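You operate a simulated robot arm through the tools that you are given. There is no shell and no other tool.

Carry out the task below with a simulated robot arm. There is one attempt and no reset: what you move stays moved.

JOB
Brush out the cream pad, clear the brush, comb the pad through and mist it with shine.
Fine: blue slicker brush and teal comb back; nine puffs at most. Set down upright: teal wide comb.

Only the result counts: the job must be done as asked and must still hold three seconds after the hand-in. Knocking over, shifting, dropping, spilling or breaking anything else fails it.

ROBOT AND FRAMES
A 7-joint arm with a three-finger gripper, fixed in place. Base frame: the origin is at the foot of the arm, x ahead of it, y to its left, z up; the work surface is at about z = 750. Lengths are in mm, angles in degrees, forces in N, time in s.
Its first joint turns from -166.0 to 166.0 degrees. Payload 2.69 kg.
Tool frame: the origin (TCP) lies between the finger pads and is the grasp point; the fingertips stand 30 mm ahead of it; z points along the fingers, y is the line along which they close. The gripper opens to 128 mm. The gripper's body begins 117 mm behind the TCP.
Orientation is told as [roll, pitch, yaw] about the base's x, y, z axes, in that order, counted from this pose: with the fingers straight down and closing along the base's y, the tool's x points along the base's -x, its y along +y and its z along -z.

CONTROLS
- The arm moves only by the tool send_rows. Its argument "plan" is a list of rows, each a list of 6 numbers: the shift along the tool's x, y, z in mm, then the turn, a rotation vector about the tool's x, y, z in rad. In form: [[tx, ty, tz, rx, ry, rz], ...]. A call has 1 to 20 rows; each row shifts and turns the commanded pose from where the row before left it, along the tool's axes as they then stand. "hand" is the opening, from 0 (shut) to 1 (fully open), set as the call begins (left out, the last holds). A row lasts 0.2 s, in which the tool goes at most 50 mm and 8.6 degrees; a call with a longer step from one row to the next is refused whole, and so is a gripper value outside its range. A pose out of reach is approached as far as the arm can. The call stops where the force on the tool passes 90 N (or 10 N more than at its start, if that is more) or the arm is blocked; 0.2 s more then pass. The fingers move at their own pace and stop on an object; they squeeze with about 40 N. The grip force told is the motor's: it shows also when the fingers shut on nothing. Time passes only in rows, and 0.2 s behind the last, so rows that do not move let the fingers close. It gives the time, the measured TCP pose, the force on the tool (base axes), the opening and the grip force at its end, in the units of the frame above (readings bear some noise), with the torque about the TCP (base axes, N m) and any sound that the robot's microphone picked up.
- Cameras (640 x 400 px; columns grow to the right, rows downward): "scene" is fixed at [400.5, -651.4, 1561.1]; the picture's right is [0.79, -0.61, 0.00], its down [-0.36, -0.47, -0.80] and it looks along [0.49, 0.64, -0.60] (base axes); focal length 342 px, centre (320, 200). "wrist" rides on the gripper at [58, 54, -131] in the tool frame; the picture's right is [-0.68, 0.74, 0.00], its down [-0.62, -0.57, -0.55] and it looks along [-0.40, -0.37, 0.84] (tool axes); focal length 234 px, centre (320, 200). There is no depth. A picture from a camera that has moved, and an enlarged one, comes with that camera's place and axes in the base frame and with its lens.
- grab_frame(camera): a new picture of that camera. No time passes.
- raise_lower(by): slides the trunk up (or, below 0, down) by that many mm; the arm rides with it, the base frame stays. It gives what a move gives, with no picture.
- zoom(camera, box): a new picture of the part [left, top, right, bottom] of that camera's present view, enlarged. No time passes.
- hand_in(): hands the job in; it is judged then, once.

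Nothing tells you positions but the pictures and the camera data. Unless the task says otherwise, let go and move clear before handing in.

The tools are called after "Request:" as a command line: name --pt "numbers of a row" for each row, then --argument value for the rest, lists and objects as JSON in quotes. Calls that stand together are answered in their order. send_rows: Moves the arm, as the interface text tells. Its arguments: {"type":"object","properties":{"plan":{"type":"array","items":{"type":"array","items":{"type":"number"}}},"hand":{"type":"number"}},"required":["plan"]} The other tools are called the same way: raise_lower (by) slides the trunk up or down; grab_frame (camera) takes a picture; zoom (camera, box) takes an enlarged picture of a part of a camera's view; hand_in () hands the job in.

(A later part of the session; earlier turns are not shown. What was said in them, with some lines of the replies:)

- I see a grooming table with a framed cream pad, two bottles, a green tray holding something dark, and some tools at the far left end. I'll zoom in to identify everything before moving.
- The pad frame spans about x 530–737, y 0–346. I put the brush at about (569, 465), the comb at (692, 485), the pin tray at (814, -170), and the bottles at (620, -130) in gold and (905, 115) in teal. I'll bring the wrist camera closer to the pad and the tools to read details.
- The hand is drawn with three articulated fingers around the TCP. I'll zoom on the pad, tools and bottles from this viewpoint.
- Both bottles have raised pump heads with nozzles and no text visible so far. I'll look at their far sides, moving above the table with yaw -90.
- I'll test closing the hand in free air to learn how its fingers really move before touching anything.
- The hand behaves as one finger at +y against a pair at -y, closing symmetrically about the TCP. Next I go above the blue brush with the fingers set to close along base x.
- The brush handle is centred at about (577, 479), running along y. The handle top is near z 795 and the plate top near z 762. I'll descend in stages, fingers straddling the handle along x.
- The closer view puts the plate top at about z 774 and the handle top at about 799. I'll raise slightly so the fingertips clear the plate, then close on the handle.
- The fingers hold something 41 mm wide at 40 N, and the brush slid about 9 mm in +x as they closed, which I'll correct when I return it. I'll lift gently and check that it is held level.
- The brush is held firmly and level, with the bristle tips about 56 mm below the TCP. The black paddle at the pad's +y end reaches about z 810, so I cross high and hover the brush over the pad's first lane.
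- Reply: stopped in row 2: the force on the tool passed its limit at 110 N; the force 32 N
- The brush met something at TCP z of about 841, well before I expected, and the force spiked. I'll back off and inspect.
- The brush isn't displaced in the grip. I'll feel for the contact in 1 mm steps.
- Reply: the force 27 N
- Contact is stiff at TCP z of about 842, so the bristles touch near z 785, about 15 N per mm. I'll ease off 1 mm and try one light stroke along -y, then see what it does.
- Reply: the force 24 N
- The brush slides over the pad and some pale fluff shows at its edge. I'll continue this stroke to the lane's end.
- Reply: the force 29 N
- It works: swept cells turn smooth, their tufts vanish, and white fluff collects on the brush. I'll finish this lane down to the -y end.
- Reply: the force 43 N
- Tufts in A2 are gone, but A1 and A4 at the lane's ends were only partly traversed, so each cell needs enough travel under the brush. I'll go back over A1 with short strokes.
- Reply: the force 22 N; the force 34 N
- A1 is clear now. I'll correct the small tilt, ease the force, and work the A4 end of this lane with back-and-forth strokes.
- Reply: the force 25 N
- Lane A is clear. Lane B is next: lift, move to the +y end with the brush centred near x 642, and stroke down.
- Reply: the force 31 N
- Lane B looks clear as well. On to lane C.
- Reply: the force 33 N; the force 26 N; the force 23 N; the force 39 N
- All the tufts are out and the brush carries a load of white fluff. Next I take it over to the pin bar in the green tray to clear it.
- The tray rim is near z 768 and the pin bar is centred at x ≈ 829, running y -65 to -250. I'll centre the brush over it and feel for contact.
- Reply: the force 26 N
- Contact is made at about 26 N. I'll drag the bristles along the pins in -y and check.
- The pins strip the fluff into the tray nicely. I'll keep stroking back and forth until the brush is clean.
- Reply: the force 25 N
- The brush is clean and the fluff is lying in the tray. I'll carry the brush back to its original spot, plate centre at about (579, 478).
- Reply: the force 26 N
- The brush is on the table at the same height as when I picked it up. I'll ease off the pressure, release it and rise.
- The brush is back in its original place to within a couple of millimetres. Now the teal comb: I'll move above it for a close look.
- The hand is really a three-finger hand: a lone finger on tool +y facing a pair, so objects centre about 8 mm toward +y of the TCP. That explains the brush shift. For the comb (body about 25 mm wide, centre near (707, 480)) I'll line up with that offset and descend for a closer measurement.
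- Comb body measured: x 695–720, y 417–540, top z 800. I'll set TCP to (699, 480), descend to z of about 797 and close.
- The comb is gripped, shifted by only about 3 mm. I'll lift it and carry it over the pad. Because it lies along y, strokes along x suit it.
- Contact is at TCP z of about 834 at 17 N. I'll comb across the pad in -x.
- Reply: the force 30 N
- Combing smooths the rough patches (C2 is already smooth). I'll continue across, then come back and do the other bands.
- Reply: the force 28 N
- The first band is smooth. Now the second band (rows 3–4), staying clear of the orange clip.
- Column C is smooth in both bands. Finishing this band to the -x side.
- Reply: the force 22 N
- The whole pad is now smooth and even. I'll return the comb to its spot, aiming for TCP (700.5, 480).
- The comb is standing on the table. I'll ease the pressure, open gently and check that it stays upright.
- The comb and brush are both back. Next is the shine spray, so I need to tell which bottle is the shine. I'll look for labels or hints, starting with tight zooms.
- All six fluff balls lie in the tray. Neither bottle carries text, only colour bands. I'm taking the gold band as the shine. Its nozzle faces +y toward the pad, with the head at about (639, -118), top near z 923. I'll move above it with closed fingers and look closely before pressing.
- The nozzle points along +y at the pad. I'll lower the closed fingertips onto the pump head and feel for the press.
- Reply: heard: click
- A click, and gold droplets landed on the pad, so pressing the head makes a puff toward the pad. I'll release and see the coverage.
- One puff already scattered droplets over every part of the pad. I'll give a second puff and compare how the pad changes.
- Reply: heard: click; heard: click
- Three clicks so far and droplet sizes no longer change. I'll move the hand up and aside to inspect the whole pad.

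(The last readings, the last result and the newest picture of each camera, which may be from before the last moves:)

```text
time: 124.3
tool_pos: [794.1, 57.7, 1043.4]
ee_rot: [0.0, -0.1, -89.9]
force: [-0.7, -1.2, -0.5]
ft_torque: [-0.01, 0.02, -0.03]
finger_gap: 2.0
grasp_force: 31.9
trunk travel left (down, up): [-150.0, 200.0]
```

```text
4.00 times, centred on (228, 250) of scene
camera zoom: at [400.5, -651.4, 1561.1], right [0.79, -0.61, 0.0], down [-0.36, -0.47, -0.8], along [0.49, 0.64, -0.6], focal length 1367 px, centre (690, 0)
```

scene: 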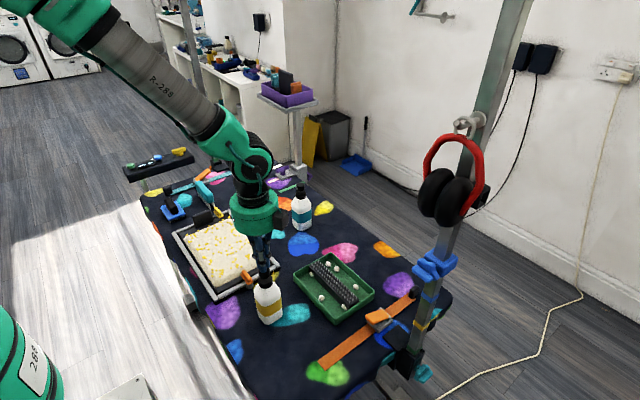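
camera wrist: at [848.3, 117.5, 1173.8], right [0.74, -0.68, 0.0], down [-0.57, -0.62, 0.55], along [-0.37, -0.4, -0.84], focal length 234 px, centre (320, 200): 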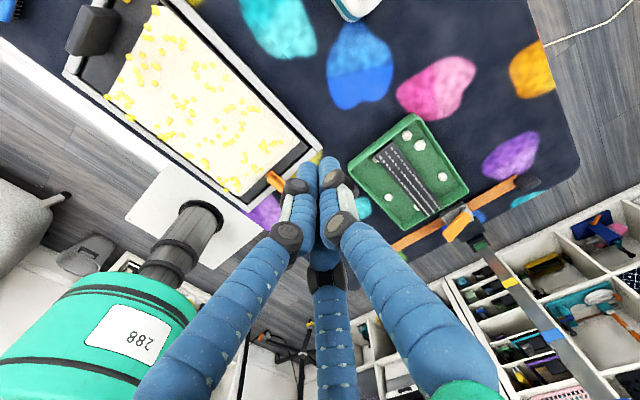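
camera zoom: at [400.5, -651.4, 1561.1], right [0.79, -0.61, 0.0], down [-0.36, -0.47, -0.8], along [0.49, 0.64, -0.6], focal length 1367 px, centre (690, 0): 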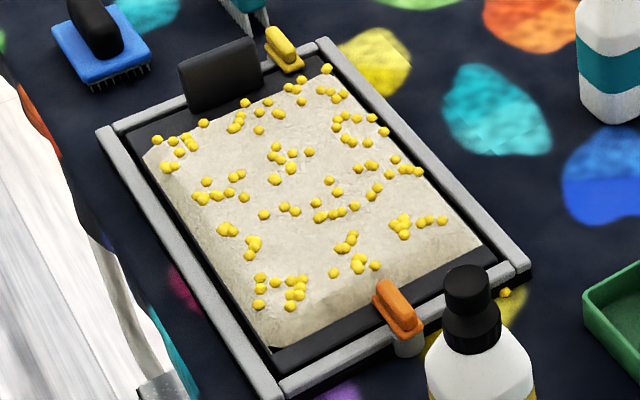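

Request:
zoom --camera "wrist" --box '[60, 0, 340, 210]'

Request:
zoom --camera "scene" --box '[270, 260, 310, 290]'

Request:
zoom --camera "scene" --box '[200, 230, 260, 275]'

```text
1.90 times, centred on (200, 105) of wrist
camera zoom: at [848.3, 117.5, 1173.8], right [0.74, -0.68, 0.0], down [-0.57, -0.62, 0.55], along [-0.37, -0.4, -0.84], focal length 446 px, centre (549, 381)
```

zoom: 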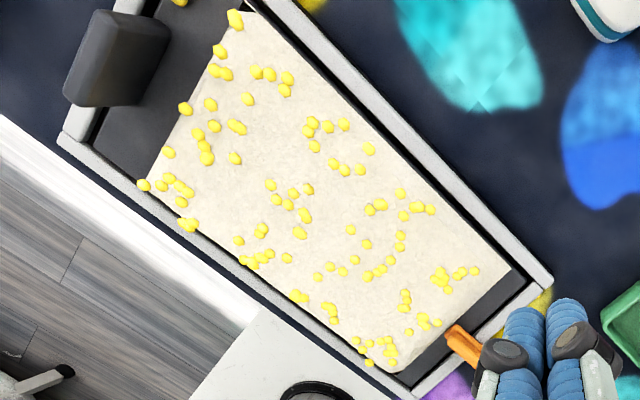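

```text
13.33 times, centred on (290, 275) of scene
camera zoom: at [400.5, -651.4, 1561.1], right [0.79, -0.61, 0.0], down [-0.36, -0.47, -0.8], along [0.49, 0.64, -0.6], focal length 4555 px, centre (720, -800)
```

zoom: 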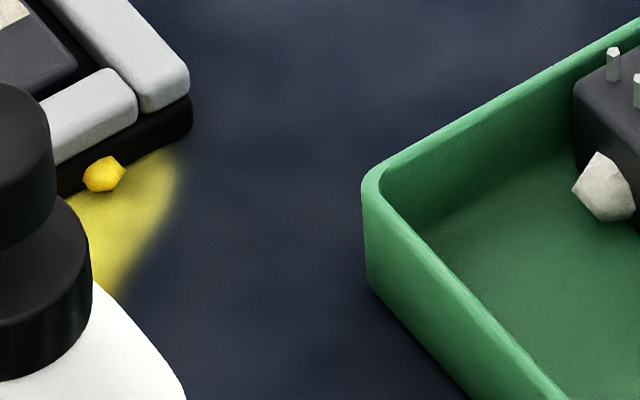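

```text
8.89 times, centred on (230, 252) of scene
camera zoom: at [400.5, -651.4, 1561.1], right [0.79, -0.61, 0.0], down [-0.36, -0.47, -0.8], along [0.49, 0.64, -0.6], focal length 3037 px, centre (1120, -267)
```

zoom: 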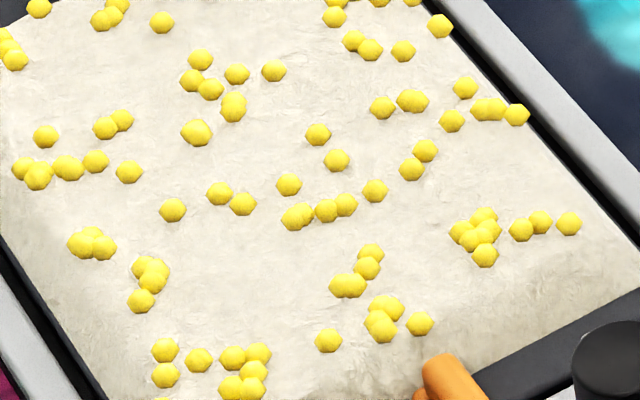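

All twelve cells carry droplets after three puffs. I'll return for a few more presses, keeping well under nine in total, and watch for any change.

Request:
send_rows --pt "-34.7 -30.7 0 0 0 0" --pt "-34.7 -30.7 0 0 0 0" --pt "-34.7 -30.7 0 0 0 0" --pt "-34.7 -30.7 0 0 0 0" --pt "-34.7 -30.7 0 0 0 0" --pt "0 0 40 0 0 0" --pt "0 0 30 0 0 0" --pt "0 0 13 0 0 0" --pt "0 0 0 0 0 0"

Request:
zoom --camera "scene" --box '[235, 240, 295, 310]'

Request:
zoom --camera "wrist" --box '[250, 100, 390, 240]'

```text
time: 126.3
tool_pos: [642.4, -115.5, 959.1]
ee_rot: [0.0, 0.0, -90.0]
force: [-0.8, 0.3, -0.1]
ft_torque: [-0.04, -0.02, 0.03]
finger_gap: 2.0
grasp_force: 31.5
trunk travel left (down, up): [-150.0, 200.0]
```

```text
5.71 times, centred on (265, 275) of scene
camera zoom: at [400.5, -651.4, 1561.1], right [0.79, -0.61, 0.0], down [-0.36, -0.47, -0.8], along [0.49, 0.64, -0.6], focal length 1952 px, centre (634, -229)
```

zoom: 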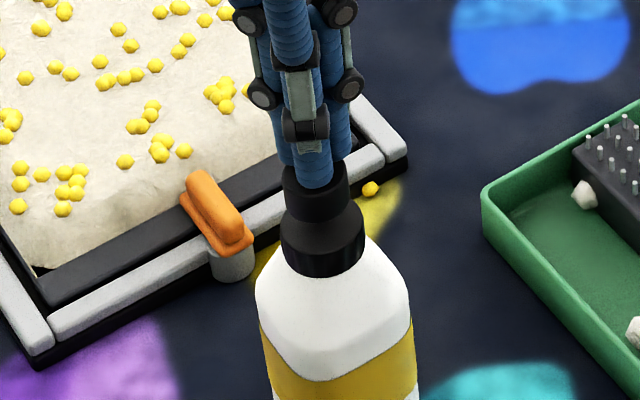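

```text
2.86 times, centred on (320, 170) of wrist
camera zoom: at [695.6, -57.3, 1089.2], right [0.74, -0.68, 0.0], down [-0.57, -0.62, 0.55], along [-0.37, -0.4, -0.84], focal length 669 px, centre (320, 286)
```

zoom: 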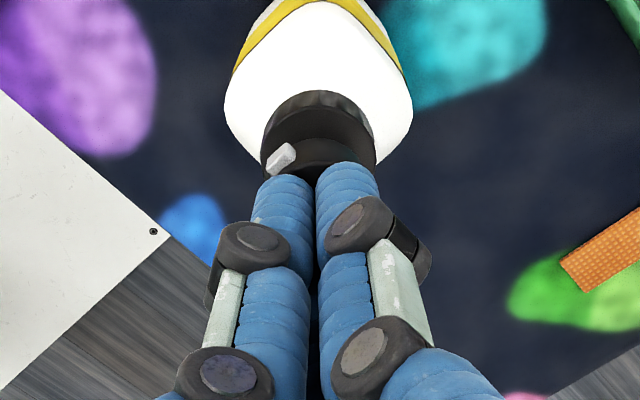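

Request:
send_rows --pt "0 0 7 0 0 0" --pt "0 0 6 0 0 0" --pt "0 0 0 0 0 0" --pt "0 0 -7 0 0 0" --pt "0 0 -6 0 0 0" --pt "0 0 0 0 0 0"

Request:
zoom --camera "scene" --box '[200, 230, 260, 275]'

Request:
send_rows --pt "0 0 7 0 0 0" --pt "0 0 6 0 0 0" --pt "0 0 0 0 0 0" --pt "0 0 -7 0 0 0" --pt "0 0 -6 0 0 0" --pt "0 0 0 0 0 0"

Request:
zoom --camera "scene" --box '[200, 230, 260, 275]'

```text
time: 127.8
tool_pos: [641.6, -115.2, 957.1]
ee_rot: [-0.1, -0.1, -90.0]
force: [-0.9, -0.5, 0.4]
ft_torque: [0.0, -0.01, -0.02]
finger_gap: 2.2
grasp_force: 31.9
trunk travel left (down, up): [-150.0, 200.0]
heard: click
```

```text
8.89 times, centred on (230, 252) of scene
camera zoom: at [400.5, -651.4, 1561.1], right [0.79, -0.61, 0.0], down [-0.36, -0.47, -0.8], along [0.49, 0.64, -0.6], focal length 3037 px, centre (1120, -267)
```

zoom: 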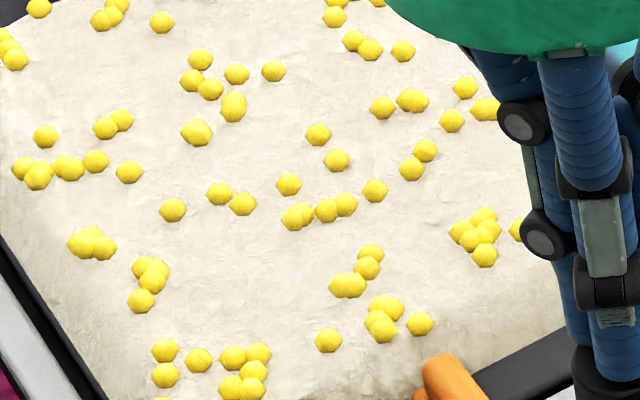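

```text
time: 129.2
tool_pos: [641.1, -113.7, 957.1]
ee_rot: [-0.1, 0.0, -90.1]
force: [0.4, -0.5, -0.5]
ft_torque: [-0.02, 0.02, 0.01]
finger_gap: 2.1
grasp_force: 31.0
trunk travel left (down, up): [-150.0, 200.0]
heard: click
```

```text
8.89 times, centred on (230, 252) of scene
camera zoom: at [400.5, -651.4, 1561.1], right [0.79, -0.61, 0.0], down [-0.36, -0.47, -0.8], along [0.49, 0.64, -0.6], focal length 3037 px, centre (1120, -267)
```

zoom: 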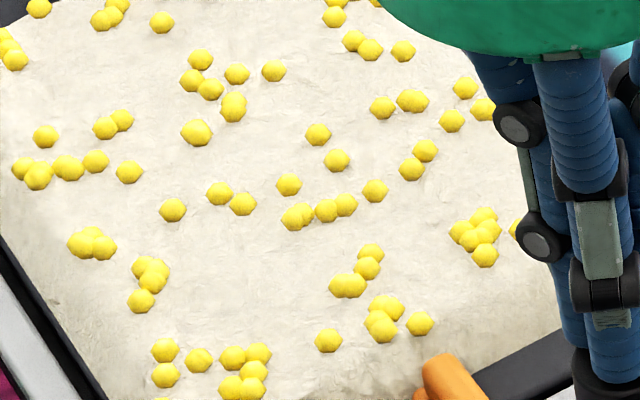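

Request:
send_rows --pt "-1.5 0 7 0 0 0" --pt "0 0 6 0 0 0" --pt "0 0 0 0 0 0" --pt "0 0 -7 0 0 0" --pt "0 0 -6 0 0 0" --pt "0 0 0 0 0 0"

Request:
send_rows --pt "0 0 -40 0 0 0" --pt "0 0 -45 0 0 0" --pt "0 0 -45 0 0 0" --pt "0 -45 -20 0 0 0" --pt "0 -45 0 0 0 0" --pt "0 -45 0 0 0 0" --pt "0 -45 0 0 0 0" --pt "0 -45 0 0 0 0"

Request:
grab_frame --camera "scene"

Request:
zoom --camera "scene" --box '[165, 195, 300, 325]'

Request:
zoom --camera "scene" --box '[130, 150, 260, 230]'

```text
time: 130.6
tool_pos: [640.9, -115.3, 957.6]
ee_rot: [-0.1, 0.0, -90.0]
force: [-0.6, -0.2, -0.6]
ft_torque: [0.03, -0.04, -0.03]
finger_gap: 2.0
grasp_force: 31.3
trunk travel left (down, up): [-150.0, 200.0]
heard: click
```

```text
time: 132.3
tool_pos: [415.5, -114.8, 1106.0]
ee_rot: [0.0, -0.1, -90.0]
force: [-0.1, 0.5, -0.5]
ft_torque: [-0.03, 0.05, 0.02]
finger_gap: 2.0
grasp_force: 31.3
trunk travel left (down, up): [-150.0, 200.0]
```

```text
taken
```

scene: 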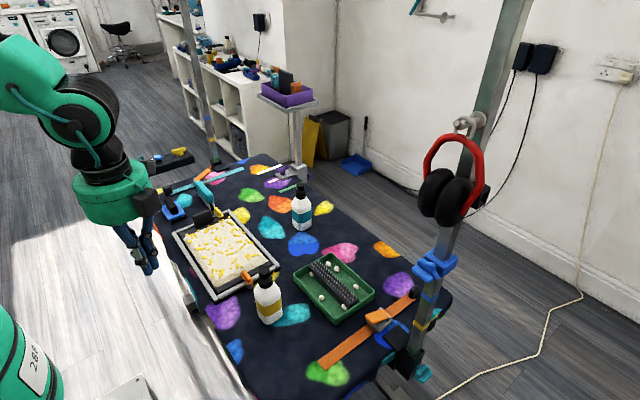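

```text
3.08 times, centred on (232, 260) of scene
camera zoom: at [400.5, -651.4, 1561.1], right [0.79, -0.61, 0.0], down [-0.36, -0.47, -0.8], along [0.49, 0.64, -0.6], focal length 1051 px, centre (589, 15)
```

zoom: 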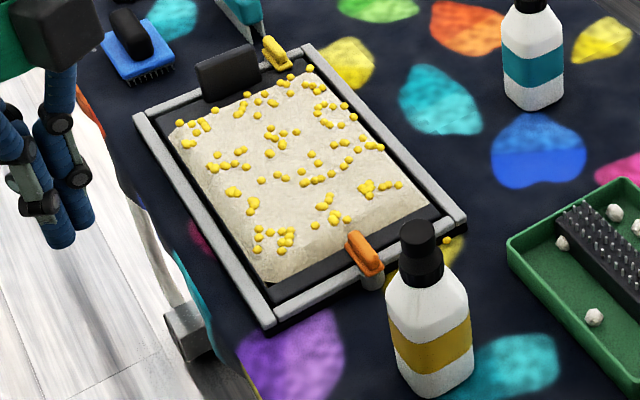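

```text
4.92 times, centred on (195, 190) of scene
camera zoom: at [400.5, -651.4, 1561.1], right [0.79, -0.61, 0.0], down [-0.36, -0.47, -0.8], along [0.49, 0.64, -0.6], focal length 1682 px, centre (935, 249)
```

zoom: 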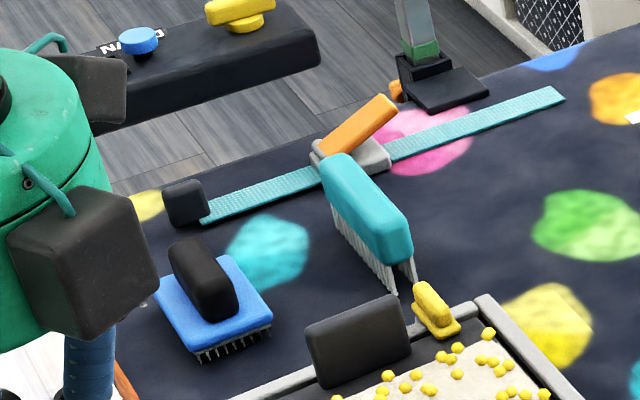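

Everything is in order. The pad is brushed, combed and misted with six puffs, and all the fluff is in the tray. The brush is back in its place, the comb stands upright in its spot, and the bottle is standing. The arm is clear, so I'm handing in.

Request:
hand_in

```text
The job is handed in.
```

I brushed, combed and misted the cream pad and handed the job in. The one thing I couldn't confirm is which bottle holds the shine. Neither bottle has any text, so I took the gold-banded one to be it.

- **Brushing:** I brushed all the loose tufts out of the pad with the blue slicker brush.
- **Clearing the brush:** I stroked the brush over the pin bar until it was clean. All the fluff I can see is in the green tray.
- **Combing:** The comb smoothed every rough patch, and the pad now looks even all over.
- **Misting:** I gave six puffs, under the limit of nine, and every part of the pad has droplets. The droplets stopped changing after the second or third puff. One stray droplet landed on the table just outside the pad frame.
- **Setting down:** The brush is back within a couple of millimetres of where it was. The teal comb is standing upright in its spot.

The gold bottle is still standing where it started, and the arm is clear of the table. While I was lowering the brush onto the pad, one contact spiked to 110 N. I backed off, and the pad and frame don't appear to have moved.
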